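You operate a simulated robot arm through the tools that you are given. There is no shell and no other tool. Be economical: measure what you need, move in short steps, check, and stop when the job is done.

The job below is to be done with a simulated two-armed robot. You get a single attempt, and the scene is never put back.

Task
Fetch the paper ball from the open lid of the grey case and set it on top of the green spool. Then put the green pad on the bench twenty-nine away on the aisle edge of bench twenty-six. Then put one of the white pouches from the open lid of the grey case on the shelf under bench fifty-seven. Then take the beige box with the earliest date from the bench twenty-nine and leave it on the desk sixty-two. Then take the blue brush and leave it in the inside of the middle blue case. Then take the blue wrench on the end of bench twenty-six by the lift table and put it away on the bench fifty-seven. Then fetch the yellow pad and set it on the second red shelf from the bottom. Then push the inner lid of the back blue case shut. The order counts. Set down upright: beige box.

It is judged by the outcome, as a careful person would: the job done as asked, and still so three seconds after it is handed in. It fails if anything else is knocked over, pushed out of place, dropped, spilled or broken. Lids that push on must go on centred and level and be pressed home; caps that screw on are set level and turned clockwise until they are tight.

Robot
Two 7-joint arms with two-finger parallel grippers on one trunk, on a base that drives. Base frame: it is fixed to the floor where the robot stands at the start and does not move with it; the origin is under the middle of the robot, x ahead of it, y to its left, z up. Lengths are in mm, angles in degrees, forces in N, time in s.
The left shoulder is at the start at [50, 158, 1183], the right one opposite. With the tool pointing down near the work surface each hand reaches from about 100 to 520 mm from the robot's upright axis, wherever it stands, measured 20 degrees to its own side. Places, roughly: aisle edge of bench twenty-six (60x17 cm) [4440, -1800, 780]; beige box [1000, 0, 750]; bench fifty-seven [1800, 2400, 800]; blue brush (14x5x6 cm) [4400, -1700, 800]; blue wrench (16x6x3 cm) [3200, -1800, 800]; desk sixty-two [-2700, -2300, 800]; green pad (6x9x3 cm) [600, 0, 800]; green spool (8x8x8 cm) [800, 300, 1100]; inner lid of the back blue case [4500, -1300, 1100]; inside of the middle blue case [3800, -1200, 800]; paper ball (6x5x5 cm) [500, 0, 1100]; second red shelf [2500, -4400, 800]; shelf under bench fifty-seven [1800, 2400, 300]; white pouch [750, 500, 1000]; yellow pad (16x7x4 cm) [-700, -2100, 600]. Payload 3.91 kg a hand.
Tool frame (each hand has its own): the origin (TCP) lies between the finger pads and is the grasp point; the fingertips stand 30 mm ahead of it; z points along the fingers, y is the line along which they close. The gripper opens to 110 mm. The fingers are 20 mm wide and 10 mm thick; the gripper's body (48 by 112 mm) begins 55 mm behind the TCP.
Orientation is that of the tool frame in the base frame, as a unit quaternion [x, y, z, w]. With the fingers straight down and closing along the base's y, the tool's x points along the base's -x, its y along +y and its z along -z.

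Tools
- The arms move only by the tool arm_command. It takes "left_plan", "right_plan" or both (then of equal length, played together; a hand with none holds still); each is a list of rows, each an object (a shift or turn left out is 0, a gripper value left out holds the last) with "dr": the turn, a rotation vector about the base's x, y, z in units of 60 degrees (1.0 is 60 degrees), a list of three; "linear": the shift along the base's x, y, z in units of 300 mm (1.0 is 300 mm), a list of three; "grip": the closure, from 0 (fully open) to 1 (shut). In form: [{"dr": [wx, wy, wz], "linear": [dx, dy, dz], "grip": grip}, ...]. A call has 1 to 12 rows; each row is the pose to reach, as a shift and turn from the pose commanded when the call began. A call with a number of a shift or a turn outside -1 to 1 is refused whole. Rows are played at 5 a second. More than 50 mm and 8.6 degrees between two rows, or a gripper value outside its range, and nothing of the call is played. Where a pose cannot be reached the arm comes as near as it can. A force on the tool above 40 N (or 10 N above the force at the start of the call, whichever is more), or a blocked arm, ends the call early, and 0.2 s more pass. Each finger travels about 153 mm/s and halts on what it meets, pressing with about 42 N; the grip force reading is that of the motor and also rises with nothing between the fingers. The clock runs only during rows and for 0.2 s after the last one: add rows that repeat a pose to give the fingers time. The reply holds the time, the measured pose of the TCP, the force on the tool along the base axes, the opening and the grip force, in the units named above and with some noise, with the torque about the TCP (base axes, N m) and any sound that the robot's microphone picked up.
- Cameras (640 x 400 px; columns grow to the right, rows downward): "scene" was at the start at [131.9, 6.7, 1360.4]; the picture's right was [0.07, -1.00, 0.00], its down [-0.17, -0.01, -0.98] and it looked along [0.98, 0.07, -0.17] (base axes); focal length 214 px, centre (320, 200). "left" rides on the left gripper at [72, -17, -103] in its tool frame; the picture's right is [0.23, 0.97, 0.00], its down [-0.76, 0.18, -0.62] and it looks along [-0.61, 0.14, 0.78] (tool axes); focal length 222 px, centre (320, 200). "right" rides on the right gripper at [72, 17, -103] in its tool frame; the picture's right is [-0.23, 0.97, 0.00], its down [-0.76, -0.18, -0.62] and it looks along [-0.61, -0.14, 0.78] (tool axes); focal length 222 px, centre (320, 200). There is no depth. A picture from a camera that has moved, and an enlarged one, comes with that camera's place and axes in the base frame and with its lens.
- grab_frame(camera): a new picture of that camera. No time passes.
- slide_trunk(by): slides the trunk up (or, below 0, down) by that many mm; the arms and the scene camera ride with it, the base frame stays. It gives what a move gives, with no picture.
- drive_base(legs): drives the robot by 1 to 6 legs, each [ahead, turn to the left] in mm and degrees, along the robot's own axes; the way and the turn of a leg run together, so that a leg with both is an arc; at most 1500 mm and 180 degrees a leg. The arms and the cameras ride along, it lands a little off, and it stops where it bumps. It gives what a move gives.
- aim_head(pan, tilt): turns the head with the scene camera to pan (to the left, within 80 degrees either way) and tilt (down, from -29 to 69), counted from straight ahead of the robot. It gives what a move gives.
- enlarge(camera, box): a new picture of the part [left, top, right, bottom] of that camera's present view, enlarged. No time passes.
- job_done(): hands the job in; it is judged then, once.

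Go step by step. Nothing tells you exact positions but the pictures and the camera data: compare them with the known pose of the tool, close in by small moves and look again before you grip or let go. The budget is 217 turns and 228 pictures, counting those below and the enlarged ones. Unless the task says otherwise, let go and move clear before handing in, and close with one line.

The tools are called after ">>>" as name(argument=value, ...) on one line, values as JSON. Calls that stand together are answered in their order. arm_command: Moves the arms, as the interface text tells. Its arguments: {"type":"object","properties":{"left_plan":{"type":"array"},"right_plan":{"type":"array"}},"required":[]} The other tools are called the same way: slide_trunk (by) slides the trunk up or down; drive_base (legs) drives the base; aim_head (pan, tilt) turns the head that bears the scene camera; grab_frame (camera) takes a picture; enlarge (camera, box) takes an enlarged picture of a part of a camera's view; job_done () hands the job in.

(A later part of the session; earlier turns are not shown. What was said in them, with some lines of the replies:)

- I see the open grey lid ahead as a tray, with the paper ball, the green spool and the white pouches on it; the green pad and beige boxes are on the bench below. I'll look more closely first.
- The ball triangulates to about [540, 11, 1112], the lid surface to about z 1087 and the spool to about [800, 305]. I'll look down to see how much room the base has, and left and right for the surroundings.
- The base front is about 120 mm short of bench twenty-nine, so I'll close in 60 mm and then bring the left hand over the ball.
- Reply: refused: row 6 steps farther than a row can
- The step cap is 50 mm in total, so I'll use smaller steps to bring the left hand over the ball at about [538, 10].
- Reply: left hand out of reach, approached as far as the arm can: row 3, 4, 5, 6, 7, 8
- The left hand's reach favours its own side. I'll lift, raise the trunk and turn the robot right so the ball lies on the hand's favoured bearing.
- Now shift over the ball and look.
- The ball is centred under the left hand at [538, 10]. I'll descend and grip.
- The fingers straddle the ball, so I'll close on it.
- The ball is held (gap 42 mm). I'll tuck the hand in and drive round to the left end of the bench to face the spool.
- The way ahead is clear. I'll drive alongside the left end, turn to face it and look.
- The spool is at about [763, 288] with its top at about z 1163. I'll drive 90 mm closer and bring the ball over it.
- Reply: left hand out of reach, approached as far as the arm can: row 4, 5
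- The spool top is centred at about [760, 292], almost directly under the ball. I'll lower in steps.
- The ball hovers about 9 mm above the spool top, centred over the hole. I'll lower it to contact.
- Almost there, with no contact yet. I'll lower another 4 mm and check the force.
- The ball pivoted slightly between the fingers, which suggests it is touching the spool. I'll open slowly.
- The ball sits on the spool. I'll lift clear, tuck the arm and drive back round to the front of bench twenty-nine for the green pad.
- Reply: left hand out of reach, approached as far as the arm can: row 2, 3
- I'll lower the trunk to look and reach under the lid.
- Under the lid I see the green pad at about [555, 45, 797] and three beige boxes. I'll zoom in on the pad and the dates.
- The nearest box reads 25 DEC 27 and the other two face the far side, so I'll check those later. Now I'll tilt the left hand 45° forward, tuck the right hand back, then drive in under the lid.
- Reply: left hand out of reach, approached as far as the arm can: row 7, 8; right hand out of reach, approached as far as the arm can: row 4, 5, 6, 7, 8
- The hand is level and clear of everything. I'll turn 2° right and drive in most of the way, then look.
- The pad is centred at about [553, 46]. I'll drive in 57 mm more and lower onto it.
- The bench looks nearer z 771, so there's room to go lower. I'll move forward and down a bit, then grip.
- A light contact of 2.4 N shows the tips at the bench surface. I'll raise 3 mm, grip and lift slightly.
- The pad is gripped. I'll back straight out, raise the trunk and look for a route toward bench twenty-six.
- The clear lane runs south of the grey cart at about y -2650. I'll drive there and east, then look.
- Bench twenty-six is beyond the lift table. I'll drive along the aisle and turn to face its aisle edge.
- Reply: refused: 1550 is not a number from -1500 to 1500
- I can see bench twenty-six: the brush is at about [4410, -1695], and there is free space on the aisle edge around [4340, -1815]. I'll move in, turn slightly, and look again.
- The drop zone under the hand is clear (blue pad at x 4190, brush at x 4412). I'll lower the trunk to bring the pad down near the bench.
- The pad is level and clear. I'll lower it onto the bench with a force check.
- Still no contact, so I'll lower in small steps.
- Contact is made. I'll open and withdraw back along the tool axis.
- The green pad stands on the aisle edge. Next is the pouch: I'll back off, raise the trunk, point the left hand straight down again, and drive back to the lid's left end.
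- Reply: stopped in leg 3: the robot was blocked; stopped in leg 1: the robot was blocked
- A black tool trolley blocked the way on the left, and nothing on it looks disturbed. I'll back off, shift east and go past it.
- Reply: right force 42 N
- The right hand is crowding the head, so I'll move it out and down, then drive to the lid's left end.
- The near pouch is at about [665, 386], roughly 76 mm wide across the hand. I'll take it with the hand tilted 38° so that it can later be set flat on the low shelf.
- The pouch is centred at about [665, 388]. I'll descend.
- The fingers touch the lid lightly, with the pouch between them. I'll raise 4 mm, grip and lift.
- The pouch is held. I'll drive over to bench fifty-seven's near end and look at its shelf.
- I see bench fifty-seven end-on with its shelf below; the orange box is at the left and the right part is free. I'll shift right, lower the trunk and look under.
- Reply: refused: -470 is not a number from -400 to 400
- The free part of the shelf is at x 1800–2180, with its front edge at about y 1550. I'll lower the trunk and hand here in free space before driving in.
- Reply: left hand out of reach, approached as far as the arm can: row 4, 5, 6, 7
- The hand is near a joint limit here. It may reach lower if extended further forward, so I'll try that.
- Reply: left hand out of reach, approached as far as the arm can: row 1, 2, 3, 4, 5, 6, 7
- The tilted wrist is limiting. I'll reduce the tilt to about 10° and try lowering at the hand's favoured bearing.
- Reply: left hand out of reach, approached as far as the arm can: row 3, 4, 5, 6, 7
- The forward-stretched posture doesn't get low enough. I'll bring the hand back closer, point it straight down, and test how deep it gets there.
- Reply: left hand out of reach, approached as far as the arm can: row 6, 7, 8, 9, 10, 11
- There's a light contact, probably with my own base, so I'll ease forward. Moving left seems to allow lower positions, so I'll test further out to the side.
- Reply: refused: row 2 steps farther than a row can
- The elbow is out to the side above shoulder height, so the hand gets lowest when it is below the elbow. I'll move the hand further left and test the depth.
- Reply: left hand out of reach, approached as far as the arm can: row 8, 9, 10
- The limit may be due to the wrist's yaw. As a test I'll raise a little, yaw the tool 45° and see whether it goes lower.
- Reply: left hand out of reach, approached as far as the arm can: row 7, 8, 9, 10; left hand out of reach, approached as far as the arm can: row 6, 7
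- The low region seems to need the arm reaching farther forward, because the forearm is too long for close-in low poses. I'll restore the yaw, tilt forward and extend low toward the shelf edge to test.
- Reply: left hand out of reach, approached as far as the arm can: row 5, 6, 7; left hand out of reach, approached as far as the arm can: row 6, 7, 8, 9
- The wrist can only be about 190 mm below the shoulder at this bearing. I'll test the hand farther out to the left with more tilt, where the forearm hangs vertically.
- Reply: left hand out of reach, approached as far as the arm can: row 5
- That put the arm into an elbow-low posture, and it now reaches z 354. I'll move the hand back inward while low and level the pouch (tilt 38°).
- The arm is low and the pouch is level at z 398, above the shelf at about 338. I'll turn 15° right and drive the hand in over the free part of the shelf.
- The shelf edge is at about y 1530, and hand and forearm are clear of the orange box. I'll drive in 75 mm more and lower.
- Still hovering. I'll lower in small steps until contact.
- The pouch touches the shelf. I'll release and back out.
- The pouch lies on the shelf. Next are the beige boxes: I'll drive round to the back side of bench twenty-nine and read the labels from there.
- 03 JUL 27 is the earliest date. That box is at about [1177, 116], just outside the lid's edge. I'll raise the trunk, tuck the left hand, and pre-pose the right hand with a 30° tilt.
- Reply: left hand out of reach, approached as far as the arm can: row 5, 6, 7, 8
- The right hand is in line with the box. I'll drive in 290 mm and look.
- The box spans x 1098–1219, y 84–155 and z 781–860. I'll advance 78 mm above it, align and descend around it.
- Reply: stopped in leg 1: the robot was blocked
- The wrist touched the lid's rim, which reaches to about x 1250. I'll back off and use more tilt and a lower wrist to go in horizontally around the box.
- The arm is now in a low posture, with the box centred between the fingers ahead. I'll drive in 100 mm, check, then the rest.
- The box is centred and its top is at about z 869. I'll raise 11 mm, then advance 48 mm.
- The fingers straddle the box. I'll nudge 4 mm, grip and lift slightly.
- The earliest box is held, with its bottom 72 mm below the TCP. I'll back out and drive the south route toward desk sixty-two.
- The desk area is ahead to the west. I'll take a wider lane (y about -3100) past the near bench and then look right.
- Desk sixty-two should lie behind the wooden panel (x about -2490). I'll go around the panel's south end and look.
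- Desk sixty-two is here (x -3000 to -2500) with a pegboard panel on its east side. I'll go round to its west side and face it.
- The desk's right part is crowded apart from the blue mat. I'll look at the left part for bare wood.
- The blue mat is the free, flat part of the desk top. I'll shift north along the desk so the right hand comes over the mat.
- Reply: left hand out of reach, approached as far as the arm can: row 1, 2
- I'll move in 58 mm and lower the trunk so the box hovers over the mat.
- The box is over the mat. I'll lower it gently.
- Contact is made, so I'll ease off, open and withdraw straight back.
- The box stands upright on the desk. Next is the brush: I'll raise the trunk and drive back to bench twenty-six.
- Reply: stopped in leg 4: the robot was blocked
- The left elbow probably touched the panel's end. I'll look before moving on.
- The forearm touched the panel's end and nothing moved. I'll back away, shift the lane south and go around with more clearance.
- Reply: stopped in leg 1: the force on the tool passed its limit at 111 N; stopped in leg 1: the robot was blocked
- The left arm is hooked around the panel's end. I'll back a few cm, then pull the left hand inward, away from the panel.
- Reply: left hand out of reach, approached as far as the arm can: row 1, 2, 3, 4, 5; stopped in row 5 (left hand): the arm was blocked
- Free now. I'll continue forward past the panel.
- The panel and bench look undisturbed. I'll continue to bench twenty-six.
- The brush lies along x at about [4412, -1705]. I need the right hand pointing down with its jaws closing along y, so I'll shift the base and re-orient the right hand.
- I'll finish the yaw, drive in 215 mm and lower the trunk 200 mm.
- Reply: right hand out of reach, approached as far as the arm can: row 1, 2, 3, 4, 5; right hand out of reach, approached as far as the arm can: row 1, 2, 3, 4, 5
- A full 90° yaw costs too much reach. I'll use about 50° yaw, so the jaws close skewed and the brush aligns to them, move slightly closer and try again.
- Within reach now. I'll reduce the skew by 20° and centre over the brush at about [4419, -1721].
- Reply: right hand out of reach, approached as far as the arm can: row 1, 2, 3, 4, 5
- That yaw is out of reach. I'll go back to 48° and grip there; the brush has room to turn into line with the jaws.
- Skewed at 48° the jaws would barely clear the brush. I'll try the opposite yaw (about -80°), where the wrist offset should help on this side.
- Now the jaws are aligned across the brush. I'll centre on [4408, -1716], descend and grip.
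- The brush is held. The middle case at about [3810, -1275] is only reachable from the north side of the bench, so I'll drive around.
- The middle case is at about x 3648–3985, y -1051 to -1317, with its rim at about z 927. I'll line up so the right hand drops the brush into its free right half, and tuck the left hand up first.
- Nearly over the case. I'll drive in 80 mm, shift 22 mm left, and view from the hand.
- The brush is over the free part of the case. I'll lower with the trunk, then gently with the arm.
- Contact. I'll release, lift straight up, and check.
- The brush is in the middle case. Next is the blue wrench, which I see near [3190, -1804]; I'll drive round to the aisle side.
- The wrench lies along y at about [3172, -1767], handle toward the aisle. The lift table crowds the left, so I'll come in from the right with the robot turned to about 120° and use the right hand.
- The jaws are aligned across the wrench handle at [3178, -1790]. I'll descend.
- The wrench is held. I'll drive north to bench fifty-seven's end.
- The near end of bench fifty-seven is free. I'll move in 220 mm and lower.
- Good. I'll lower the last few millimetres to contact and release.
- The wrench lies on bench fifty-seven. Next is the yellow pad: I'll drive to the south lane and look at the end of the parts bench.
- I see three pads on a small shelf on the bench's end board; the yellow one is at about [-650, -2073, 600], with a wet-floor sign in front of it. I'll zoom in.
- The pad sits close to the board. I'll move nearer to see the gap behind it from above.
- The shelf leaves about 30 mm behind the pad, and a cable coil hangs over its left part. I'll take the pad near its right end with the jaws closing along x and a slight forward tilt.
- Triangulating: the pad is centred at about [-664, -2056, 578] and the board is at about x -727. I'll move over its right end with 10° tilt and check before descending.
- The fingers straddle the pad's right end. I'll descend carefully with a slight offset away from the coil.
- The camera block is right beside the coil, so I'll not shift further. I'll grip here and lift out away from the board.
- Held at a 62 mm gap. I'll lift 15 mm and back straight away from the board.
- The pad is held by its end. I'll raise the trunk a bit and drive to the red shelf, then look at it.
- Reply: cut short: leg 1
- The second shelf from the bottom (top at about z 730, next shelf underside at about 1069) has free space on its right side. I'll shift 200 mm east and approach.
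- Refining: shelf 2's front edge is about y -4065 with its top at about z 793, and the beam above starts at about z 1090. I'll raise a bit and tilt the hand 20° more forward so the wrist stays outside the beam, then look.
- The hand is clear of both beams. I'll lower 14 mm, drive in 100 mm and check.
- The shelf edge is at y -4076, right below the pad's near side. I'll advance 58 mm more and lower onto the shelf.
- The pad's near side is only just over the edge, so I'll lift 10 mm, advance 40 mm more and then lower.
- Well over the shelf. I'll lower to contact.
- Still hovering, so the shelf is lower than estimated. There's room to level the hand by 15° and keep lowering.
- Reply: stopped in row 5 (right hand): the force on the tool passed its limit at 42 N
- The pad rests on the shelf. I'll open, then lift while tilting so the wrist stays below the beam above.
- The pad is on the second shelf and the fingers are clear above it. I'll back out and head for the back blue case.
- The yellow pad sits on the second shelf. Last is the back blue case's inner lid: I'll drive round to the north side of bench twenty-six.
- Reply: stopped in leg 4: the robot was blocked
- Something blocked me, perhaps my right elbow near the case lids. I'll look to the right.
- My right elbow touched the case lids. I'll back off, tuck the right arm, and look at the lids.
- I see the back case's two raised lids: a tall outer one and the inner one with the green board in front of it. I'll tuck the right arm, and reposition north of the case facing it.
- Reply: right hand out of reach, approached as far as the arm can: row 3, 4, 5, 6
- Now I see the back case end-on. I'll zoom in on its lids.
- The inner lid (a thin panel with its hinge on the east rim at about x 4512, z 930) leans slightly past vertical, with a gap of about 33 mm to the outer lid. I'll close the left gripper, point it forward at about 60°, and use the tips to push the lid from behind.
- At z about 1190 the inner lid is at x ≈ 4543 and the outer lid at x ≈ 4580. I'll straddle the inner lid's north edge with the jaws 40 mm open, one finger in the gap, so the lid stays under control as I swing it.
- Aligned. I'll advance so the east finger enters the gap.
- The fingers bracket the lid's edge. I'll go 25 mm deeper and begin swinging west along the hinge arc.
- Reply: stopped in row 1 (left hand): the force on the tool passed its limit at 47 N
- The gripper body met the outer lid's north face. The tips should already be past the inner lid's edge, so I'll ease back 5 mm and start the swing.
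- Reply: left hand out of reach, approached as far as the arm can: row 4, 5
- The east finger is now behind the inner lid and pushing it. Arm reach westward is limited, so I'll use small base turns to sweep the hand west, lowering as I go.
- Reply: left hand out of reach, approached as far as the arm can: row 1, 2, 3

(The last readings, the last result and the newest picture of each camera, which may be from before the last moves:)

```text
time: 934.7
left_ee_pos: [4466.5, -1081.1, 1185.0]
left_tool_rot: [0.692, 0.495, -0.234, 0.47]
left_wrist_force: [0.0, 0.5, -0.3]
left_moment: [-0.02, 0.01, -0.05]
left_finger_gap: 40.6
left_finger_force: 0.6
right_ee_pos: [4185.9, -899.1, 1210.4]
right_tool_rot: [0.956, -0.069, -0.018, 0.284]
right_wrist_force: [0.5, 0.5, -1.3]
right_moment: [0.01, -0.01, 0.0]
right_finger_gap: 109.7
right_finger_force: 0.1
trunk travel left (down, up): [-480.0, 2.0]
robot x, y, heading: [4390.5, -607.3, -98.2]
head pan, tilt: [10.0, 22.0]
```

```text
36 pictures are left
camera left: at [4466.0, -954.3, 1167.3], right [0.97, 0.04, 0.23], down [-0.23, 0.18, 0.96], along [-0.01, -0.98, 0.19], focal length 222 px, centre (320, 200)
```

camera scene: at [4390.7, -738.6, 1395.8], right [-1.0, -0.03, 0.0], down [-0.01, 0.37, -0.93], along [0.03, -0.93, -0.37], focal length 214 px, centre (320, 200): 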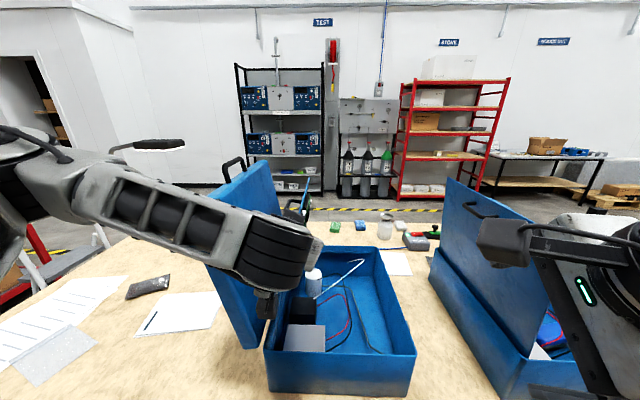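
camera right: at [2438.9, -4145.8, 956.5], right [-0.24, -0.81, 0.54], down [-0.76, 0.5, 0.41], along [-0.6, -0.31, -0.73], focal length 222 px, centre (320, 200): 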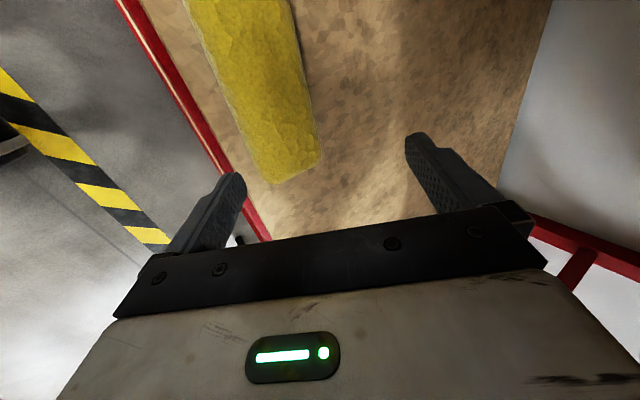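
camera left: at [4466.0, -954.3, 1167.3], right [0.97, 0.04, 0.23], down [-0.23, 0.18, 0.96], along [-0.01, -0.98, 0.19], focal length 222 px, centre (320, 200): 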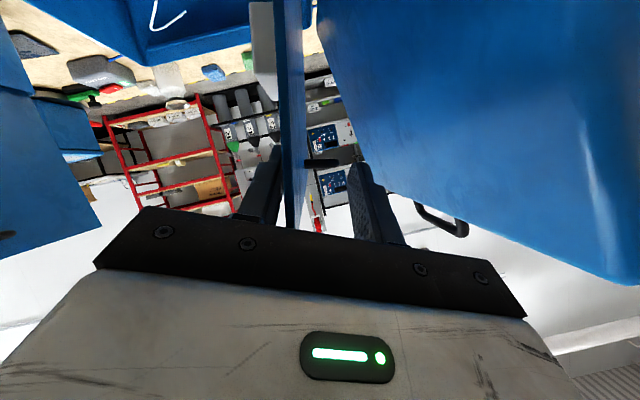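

The inner lid has come off the outer lid and is between the fingers, about 13° past vertical. I'll keep sweeping with base turns and lowering.

>>> arm_command(left_plan=[{"linear": [0, 0, -0.05], "dr": [0, 0, 0]}, {"linear": [0, 0, -0.08], "dr": [0, 0, 0]}, {"linear": [0, 0, -0.08], "dr": [0, 0, 0]}])

>>> drive_base(legs=[[0, -8]])

>>> arm_command(left_plan=[{"linear": [0, 0, -0.06], "dr": [0, 0, 0]}, {"linear": [0, 0, -0.12], "dr": [0, 0, 0]}, {"linear": [0, 0, -0.12], "dr": [0, 0, 0]}])

>>> grab_frame(camera="scene")

>>> grab_frame(camera="left")

```text
time: 935.5
left_ee_pos: [4472.1, -1081.3, 1163.3]
left_tool_rot: [0.694, 0.494, -0.236, 0.468]
left_wrist_force: [-1.1, -0.5, -0.8]
left_moment: [-0.02, 0.03, -0.01]
left_finger_gap: 40.5
left_finger_force: 0.4
left hand out of reach, approached as far as the arm can: row 1, 2, 3
right_ee_pos: [4186.3, -900.9, 1208.8]
right_tool_rot: [0.956, -0.068, -0.019, 0.283]
right_wrist_force: [0.0, -0.8, 0.0]
right_moment: [0.0, -0.02, 0.0]
right_finger_gap: 110.0
right_finger_force: 0.0
trunk travel left (down, up): [-480.0, 2.0]
robot x, y, heading: [4391.9, -604.5, -98.2]
head pan, tilt: [10.0, 22.0]
```

```text
time: 936.5
left_ee_pos: [4406.2, -1087.7, 1162.7]
left_tool_rot: [0.726, 0.445, -0.267, 0.451]
left_wrist_force: [-0.7, 0.1, -1.5]
left_moment: [-0.04, 0.01, 0.02]
left_finger_gap: 40.5
left_finger_force: 0.8
right_ee_pos: [4147.6, -869.6, 1211.8]
right_tool_rot: [0.95, -0.135, -0.038, 0.28]
right_wrist_force: [-0.6, 0.1, 0.4]
right_moment: [0.01, 0.0, 0.01]
right_finger_gap: 110.0
right_finger_force: 0.0
trunk travel left (down, up): [-480.0, 2.0]
robot x, y, heading: [4390.7, -608.9, -106.2]
head pan, tilt: [10.0, 22.0]
```

```text
time: 937.3
left_ee_pos: [4414.3, -1085.9, 1132.5]
left_tool_rot: [0.727, 0.442, -0.269, 0.451]
left_wrist_force: [-5.4, 22.0, 7.3]
left_moment: [-0.48, 0.1, -0.38]
left_finger_gap: 41.1
left_finger_force: 1.6
left hand out of reach, approached as far as the arm can: row 1, 2, 3
right_ee_pos: [4147.7, -864.9, 1212.4]
right_tool_rot: [0.949, -0.135, -0.038, 0.282]
right_wrist_force: [-0.3, -0.7, -0.8]
right_moment: [0.0, 0.04, 0.01]
right_finger_gap: 110.1
right_finger_force: 0.1
trunk travel left (down, up): [-480.0, 2.0]
robot x, y, heading: [4394.5, -607.2, -106.0]
head pan, tilt: [10.0, 22.0]
```

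```text
35 pictures are left
camera scene: at [4371.8, -732.6, 1396.3], right [-0.99, 0.11, 0.0], down [0.04, 0.37, -0.93], along [-0.1, -0.92, -0.37], focal length 214 px, centre (320, 200)
```

scene: 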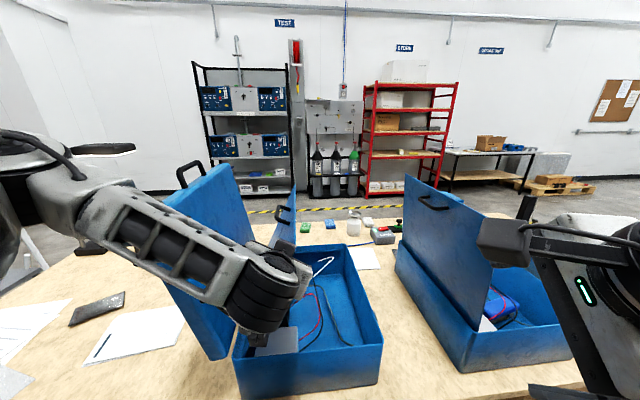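

```text
34 pictures are left
camera left: at [4433.3, -959.9, 1115.2], right [0.97, -0.1, 0.23], down [-0.2, 0.22, 0.96], along [-0.15, -0.97, 0.19], focal length 222 px, centre (320, 200)
```

left: 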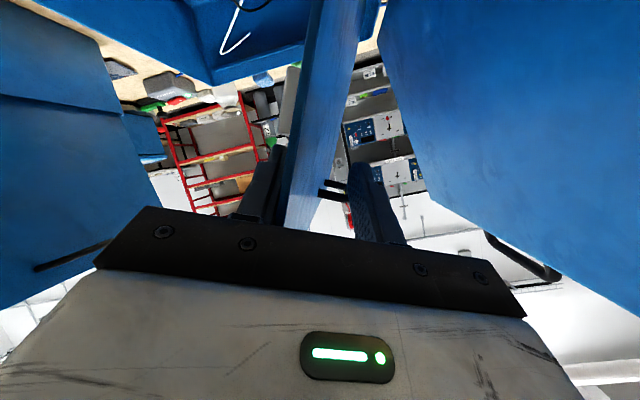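

The lid is still under control between the fingers, at about 25°. I'll ease back 12 mm from contact and continue turning and lowering.

>>> arm_command(left_plan=[{"linear": [0, 0.05, 0]}, {"linear": [0, 0.05, 0], "dr": [0, -0.1, 0]}, {"linear": [0, 0.05, -0.05], "dr": [0, -0.2, 0]}, {"linear": [0, 0.05, -0.05], "dr": [0, -0.2, 0]}])

>>> drive_base(legs=[[0, -8]])

>>> arm_command(left_plan=[{"linear": [0, 0, -0.08], "dr": [0, -0.1, 0]}, {"linear": [0, 0, -0.16], "dr": [0, -0.2, 0]}, {"linear": [0, 0, -0.16], "dr": [0, -0.2, 0]}])

>>> grab_frame(camera="scene")

>>> grab_frame(camera="left")

```text
time: 938.1
left_ee_pos: [4427.8, -1079.0, 1140.8]
left_tool_rot: [0.743, 0.397, -0.221, 0.492]
left_wrist_force: [-7.7, 12.8, 12.5]
left_moment: [0.26, 0.52, -0.38]
left_finger_gap: 41.3
left_finger_force: 1.6
left hand out of reach, approached as far as the arm can: row 1, 2, 3
right_ee_pos: [4146.9, -867.0, 1211.2]
right_tool_rot: [0.949, -0.136, -0.039, 0.283]
right_wrist_force: [1.1, 0.2, -0.4]
right_moment: [0.01, 0.03, -0.03]
right_finger_gap: 110.0
right_finger_force: 0.1
trunk travel left (down, up): [-480.0, 2.0]
robot x, y, heading: [4400.8, -605.9, -106.2]
head pan, tilt: [10.0, 22.0]
stopped in row 3 (left hand): the force on the tool passed its limit at 46 N (the readings are from after the stop); the commanded pose is now the measured one
```

```text
time: 939.1
left_ee_pos: [4363.7, -1081.6, 1137.5]
left_tool_rot: [0.769, 0.347, -0.247, 0.476]
left_wrist_force: [-1.9, 0.4, -2.0]
left_moment: [-0.09, -0.02, 0.05]
left_finger_gap: 41.0
left_finger_force: 0.8
right_ee_pos: [4113.7, -831.6, 1211.3]
right_tool_rot: [0.938, -0.2, -0.057, 0.278]
right_wrist_force: [-0.6, -0.8, 0.0]
right_moment: [0.01, 0.02, 0.02]
right_finger_gap: 110.1
right_finger_force: 0.1
trunk travel left (down, up): [-480.0, 2.0]
robot x, y, heading: [4391.7, -605.4, -114.1]
head pan, tilt: [10.0, 22.0]
```

```text
time: 939.8
left_ee_pos: [4381.6, -1087.9, 1117.1]
left_tool_rot: [0.789, 0.289, -0.193, 0.507]
left_wrist_force: [-10.1, 24.7, 10.3]
left_moment: [-0.58, 0.11, -0.33]
left_finger_gap: 40.8
left_finger_force: 0.9
left hand out of reach, approached as far as the arm can: row 1, 2, 3
right_ee_pos: [4114.0, -828.8, 1211.0]
right_tool_rot: [0.937, -0.2, -0.057, 0.279]
right_wrist_force: [0.9, 0.0, 0.1]
right_moment: [0.02, 0.03, -0.03]
right_finger_gap: 110.0
right_finger_force: 0.1
trunk travel left (down, up): [-480.0, 2.0]
robot x, y, heading: [4397.2, -605.1, -114.0]
head pan, tilt: [10.0, 22.0]
stopped in row 3 (left hand): the force on the tool passed its limit at 47 N (the readings are from after the stop); the commanded pose is now the measured one
```

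```text
33 pictures are left
camera scene: at [4354.0, -729.2, 1396.2], right [-0.97, 0.24, 0.0], down [0.09, 0.36, -0.93], along [-0.23, -0.9, -0.37], focal length 214 px, centre (320, 200)
```

scene: 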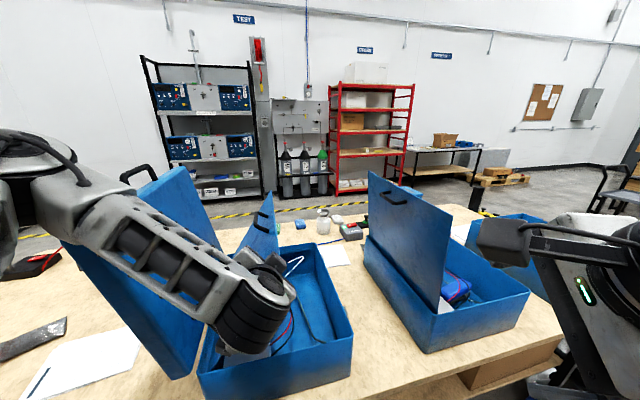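

```text
32 pictures are left
camera left: at [4425.5, -968.8, 1103.7], right [0.81, -0.25, 0.53], down [-0.45, 0.31, 0.83], along [-0.38, -0.92, 0.14], focal length 222 px, centre (320, 200)
```

left: 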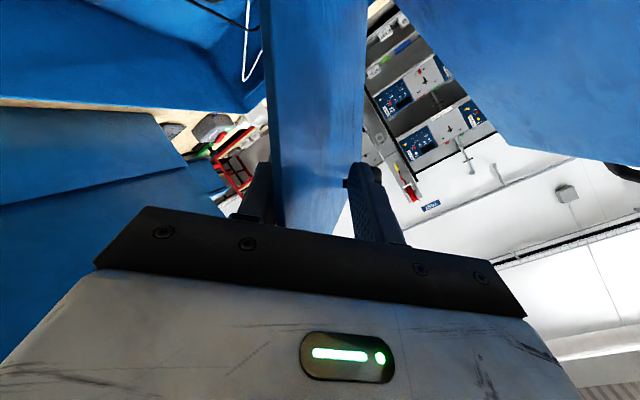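

The lid is about 30–35° past vertical and resting toward the west finger. I'll open the jaws to relieve the jam so the lid rests on the west finger, then lower it with the trunk.

>>> arm_command(left_plan=[{"linear": [0, 0.02, 0], "grip": 0.5}, {"linear": [0, 0.03, 0], "grip": 0.25}, {"linear": [0, 0.03, 0], "grip": 0.0}, {"linear": [0, 0.03, 0], "grip": 0.0}])

>>> slide_trunk(by=-50)

>>> grab_frame(camera="scene")

>>> grab_frame(camera="left")

```text
time: 940.8
left_ee_pos: [4386.7, -1085.1, 1114.9]
left_tool_rot: [0.788, 0.294, -0.186, 0.507]
left_wrist_force: [-0.9, 0.2, -2.6]
left_moment: [0.02, -0.04, -0.02]
left_finger_gap: 110.0
left_finger_force: 0.1
left hand out of reach, approached as far as the arm can: row 2, 3, 4
right_ee_pos: [4113.0, -832.4, 1210.1]
right_tool_rot: [0.938, -0.2, -0.058, 0.277]
right_wrist_force: [-0.2, -0.3, 0.1]
right_moment: [-0.02, 0.02, 0.01]
right_finger_gap: 109.8
right_finger_force: 0.0
trunk travel left (down, up): [-480.0, 2.0]
robot x, y, heading: [4398.1, -609.6, -114.1]
head pan, tilt: [10.0, 22.0]
```

```text
time: 941.7
left_ee_pos: [4382.1, -1074.2, 1095.0]
left_tool_rot: [0.772, 0.292, -0.204, 0.527]
left_wrist_force: [-2.2, -1.0, -1.7]
left_moment: [0.01, 0.07, 0.0]
left_finger_gap: 110.2
left_finger_force: 0.0
right_ee_pos: [4111.1, -814.9, 1167.5]
right_tool_rot: [0.935, -0.203, -0.055, 0.286]
right_wrist_force: [0.7, -0.6, 0.6]
right_moment: [0.0, -0.01, 0.0]
right_finger_gap: 110.2
right_finger_force: 0.0
trunk travel left (down, up): [-430.0, 52.0]
robot x, y, heading: [4391.5, -605.6, -114.2]
head pan, tilt: [10.0, 22.0]
```

```text
31 pictures are left
camera scene: at [4352.4, -713.0, 1350.3], right [-0.97, 0.24, -0.01], down [0.09, 0.35, -0.93], along [-0.22, -0.91, -0.36], focal length 214 px, centre (320, 200)
```

scene: 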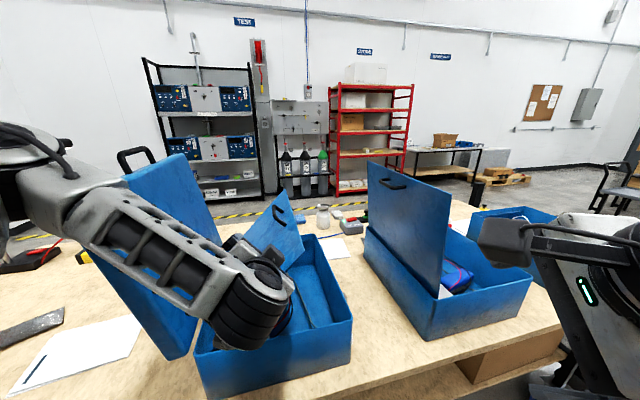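

```text
30 pictures are left
camera left: at [4425.7, -956.3, 1075.0], right [0.82, -0.21, 0.53], down [-0.45, 0.35, 0.82], along [-0.36, -0.91, 0.19], focal length 222 px, centre (320, 200)
```

left: 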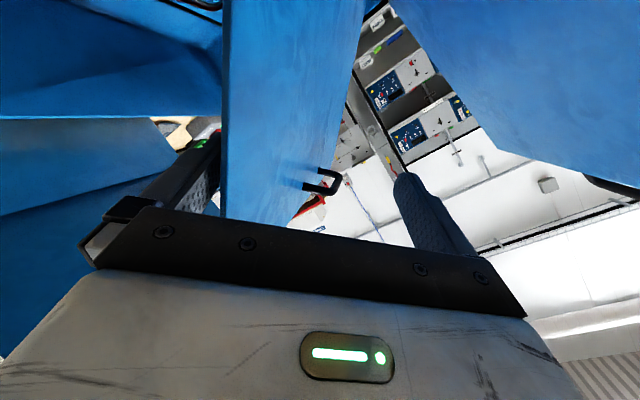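

The lid now rests on the west finger at about 45°, but my forearm touches the outer lid when lowering. I'll raise the trunk again and withdraw the hand northward to let the lid settle.

>>> slide_trunk(by=50)

>>> arm_command(left_plan=[{"linear": [0, 0.1, 0]}, {"linear": [0, 0.22, 0]}, {"linear": [0, 0.34, 0.02]}, {"linear": [0, 0.46, 0.04]}, {"linear": [0, 0.58, 0.06]}, {"linear": [0, 0.58, 0.06]}])

>>> grab_frame(camera="scene")

```text
time: 942.3
left_ee_pos: [4386.1, -1073.7, 1090.7]
left_tool_rot: [0.799, 0.283, -0.185, 0.497]
left_wrist_force: [1.6, 13.5, -5.7]
left_moment: [0.72, -0.19, -0.56]
left_finger_gap: 110.1
left_finger_force: 0.0
right_ee_pos: [4114.1, -826.5, 1191.8]
right_tool_rot: [0.937, -0.202, -0.057, 0.279]
right_wrist_force: [1.1, 1.0, -0.3]
right_moment: [-0.04, -0.03, 0.02]
right_finger_gap: 109.9
right_finger_force: 0.1
trunk travel left (down, up): [-460.0, 22.0]
robot x, y, heading: [4397.0, -607.6, -114.3]
head pan, tilt: [10.0, 22.0]
stopped: the force on the tool passed its limit at 49 N (the readings are from after the stop); the commanded pose is now the measured one
```

```text
time: 943.7
left_ee_pos: [4387.1, -1026.2, 1154.9]
left_tool_rot: [0.8, 0.284, -0.182, 0.496]
left_wrist_force: [-0.6, 1.0, -0.3]
left_moment: [-0.03, -0.02, -0.03]
left_finger_gap: 110.0
left_finger_force: 0.1
left hand out of reach, approached as far as the arm can: row 1, 2, 3, 4, 5, 6
right_ee_pos: [4114.1, -829.8, 1190.6]
right_tool_rot: [0.938, -0.202, -0.059, 0.277]
right_wrist_force: [0.1, -0.5, 0.1]
right_moment: [0.01, 0.03, 0.02]
right_finger_gap: 110.0
right_finger_force: 0.1
trunk travel left (down, up): [-460.0, 22.0]
robot x, y, heading: [4391.1, -606.3, -114.1]
head pan, tilt: [10.0, 22.0]
```

```text
29 pictures are left
camera scene: at [4353.8, -732.0, 1376.0], right [-0.97, 0.25, 0.0], down [0.09, 0.36, -0.93], along [-0.23, -0.9, -0.38], focal length 214 px, centre (320, 200)
```

scene: 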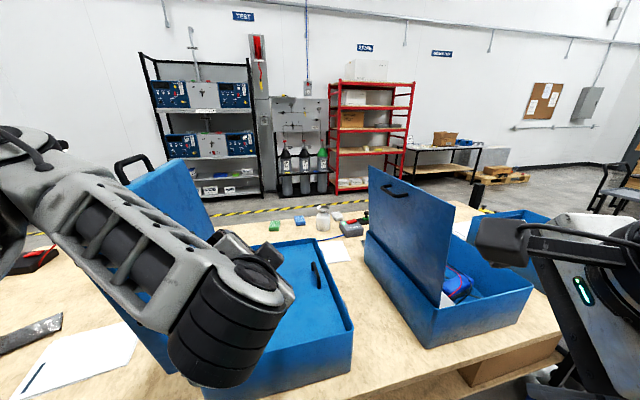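

The inner lid has swung shut. I'll back away and check that it is fully down.

>>> drive_base(legs=[[-250, 0]])

>>> aim_head(pan=22, tilt=25)

>>> grab_frame(camera="scene")

```text
time: 945.5
left_ee_pos: [4488.5, -799.3, 1154.1]
left_tool_rot: [0.8, 0.285, -0.183, 0.495]
left_wrist_force: [-1.1, 0.9, 0.0]
left_moment: [0.0, 0.03, -0.01]
left_finger_gap: 109.9
left_finger_force: 0.0
right_ee_pos: [4215.8, -602.1, 1191.3]
right_tool_rot: [0.938, -0.201, -0.059, 0.278]
right_wrist_force: [-0.4, 0.2, 0.5]
right_moment: [-0.02, 0.02, 0.04]
right_finger_gap: 110.0
right_finger_force: 0.1
trunk travel left (down, up): [-460.0, 22.0]
robot x, y, heading: [4498.1, -378.7, -114.4]
head pan, tilt: [10.0, 22.0]
```

```text
time: 946.3
left_ee_pos: [4489.2, -799.3, 1153.6]
left_tool_rot: [0.799, 0.286, -0.182, 0.496]
left_wrist_force: [-0.5, 0.7, 0.0]
left_moment: [0.0, 0.02, 0.01]
left_finger_gap: 110.1
left_finger_force: 0.0
right_ee_pos: [4216.7, -603.7, 1191.1]
right_tool_rot: [0.937, -0.202, -0.058, 0.278]
right_wrist_force: [-0.1, -0.2, 0.3]
right_moment: [0.01, 0.02, -0.02]
right_finger_gap: 109.8
right_finger_force: 0.1
trunk travel left (down, up): [-460.0, 22.0]
robot x, y, heading: [4492.3, -377.7, -114.1]
head pan, tilt: [22.0, 25.0]
```

```text
28 pictures are left
camera scene: at [4474.7, -506.5, 1371.3], right [-1.0, 0.04, 0.0], down [0.02, 0.42, -0.91], along [-0.03, -0.91, -0.42], focal length 214 px, centre (320, 200)
```

scene: 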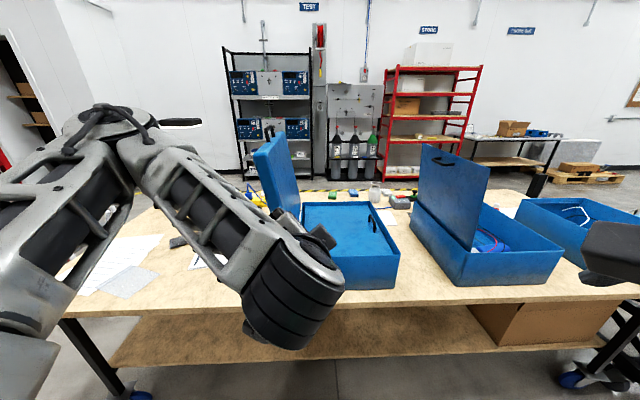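

>>> enlarge(camera="scene", box=[240, 130, 420, 300])

```text
2.35 times, centred on (330, 215) of scene
camera zoom: at [4474.7, -506.5, 1371.3], right [-1.0, 0.04, 0.0], down [0.02, 0.42, -0.91], along [-0.03, -0.91, -0.42], focal length 505 px, centre (296, 165)
```

zoom: 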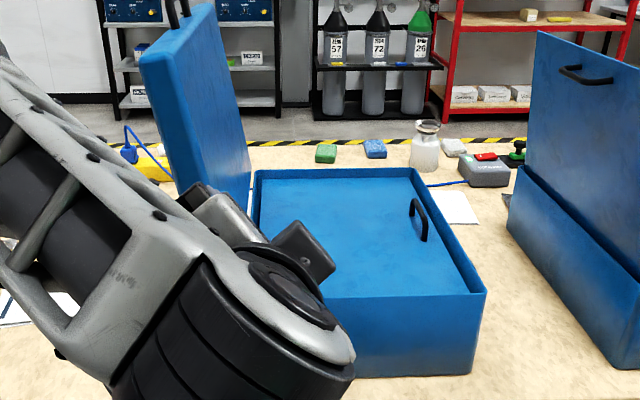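

The inner lid lies level inside the case rim. Before handing in, I'll check that the paper ball is still on the spool.

>>> aim_head(pan=-78, tilt=5)

>>> grab_frame(camera="scene")

```text
time: 948.0
left_ee_pos: [4488.6, -798.9, 1154.7]
left_tool_rot: [0.8, 0.284, -0.184, 0.496]
left_wrist_force: [-0.7, 0.9, -1.0]
left_moment: [0.0, 0.04, -0.01]
left_finger_gap: 110.2
left_finger_force: 0.1
right_ee_pos: [4215.7, -603.9, 1190.9]
right_tool_rot: [0.937, -0.202, -0.057, 0.278]
right_wrist_force: [-0.4, -0.2, 0.3]
right_moment: [-0.02, -0.04, 0.0]
right_finger_gap: 110.2
right_finger_force: 0.0
trunk travel left (down, up): [-460.0, 22.0]
robot x, y, heading: [4492.3, -377.7, -113.8]
head pan, tilt: [-78.0, 5.0]
```

```text
26 pictures are left
camera scene: at [4388.5, -395.2, 1403.7], right [0.21, 0.98, 0.0], down [0.09, -0.02, -1.0], along [-0.97, 0.21, -0.09], focal length 214 px, centre (320, 200)
```

scene: 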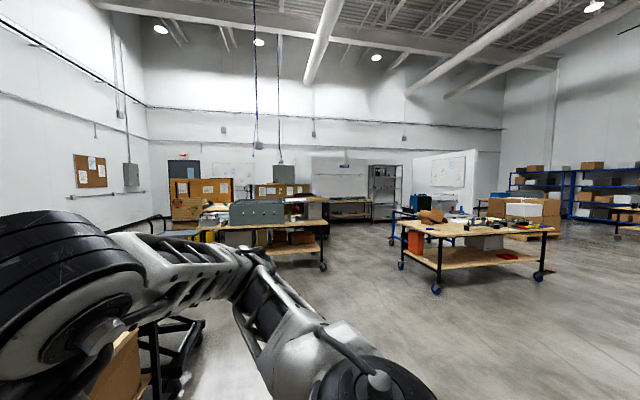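

>>> enlarge(camera="scene", box=[270, 180, 340, 230])

```text
8.00 times, centred on (305, 205) of scene
camera zoom: at [4388.5, -395.2, 1403.7], right [0.21, 0.98, 0.0], down [0.09, -0.02, -1.0], along [-0.97, 0.21, -0.09], focal length 1716 px, centre (440, 160)
```

zoom: 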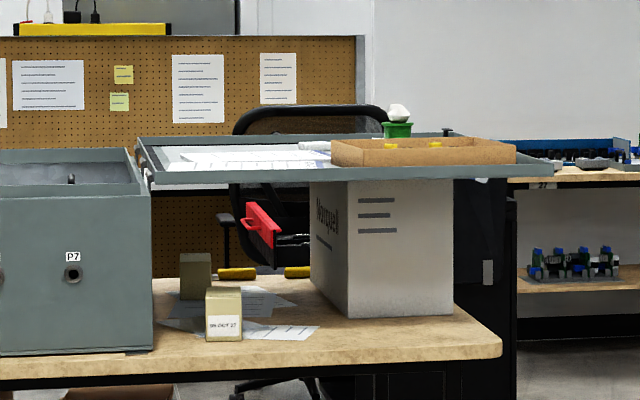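

The ball is still on the spool, the inner lid lies level and shut, and both hands are empty and clear. I'm handing in now.

>>> job_done()

```text
The job is handed in.
```

All eight steps were done in the order you asked and the job is handed in; the beige box (03 JUL 27) stands upright on the blue mat on desk sixty-two, and the inner lid dropped the last part of its swing on its own. I bumped a tool trolley, the open lid of the grey case, the end panel by desk sixty-two and the outer lid of the back blue case; I saw nothing out of place afterwards.
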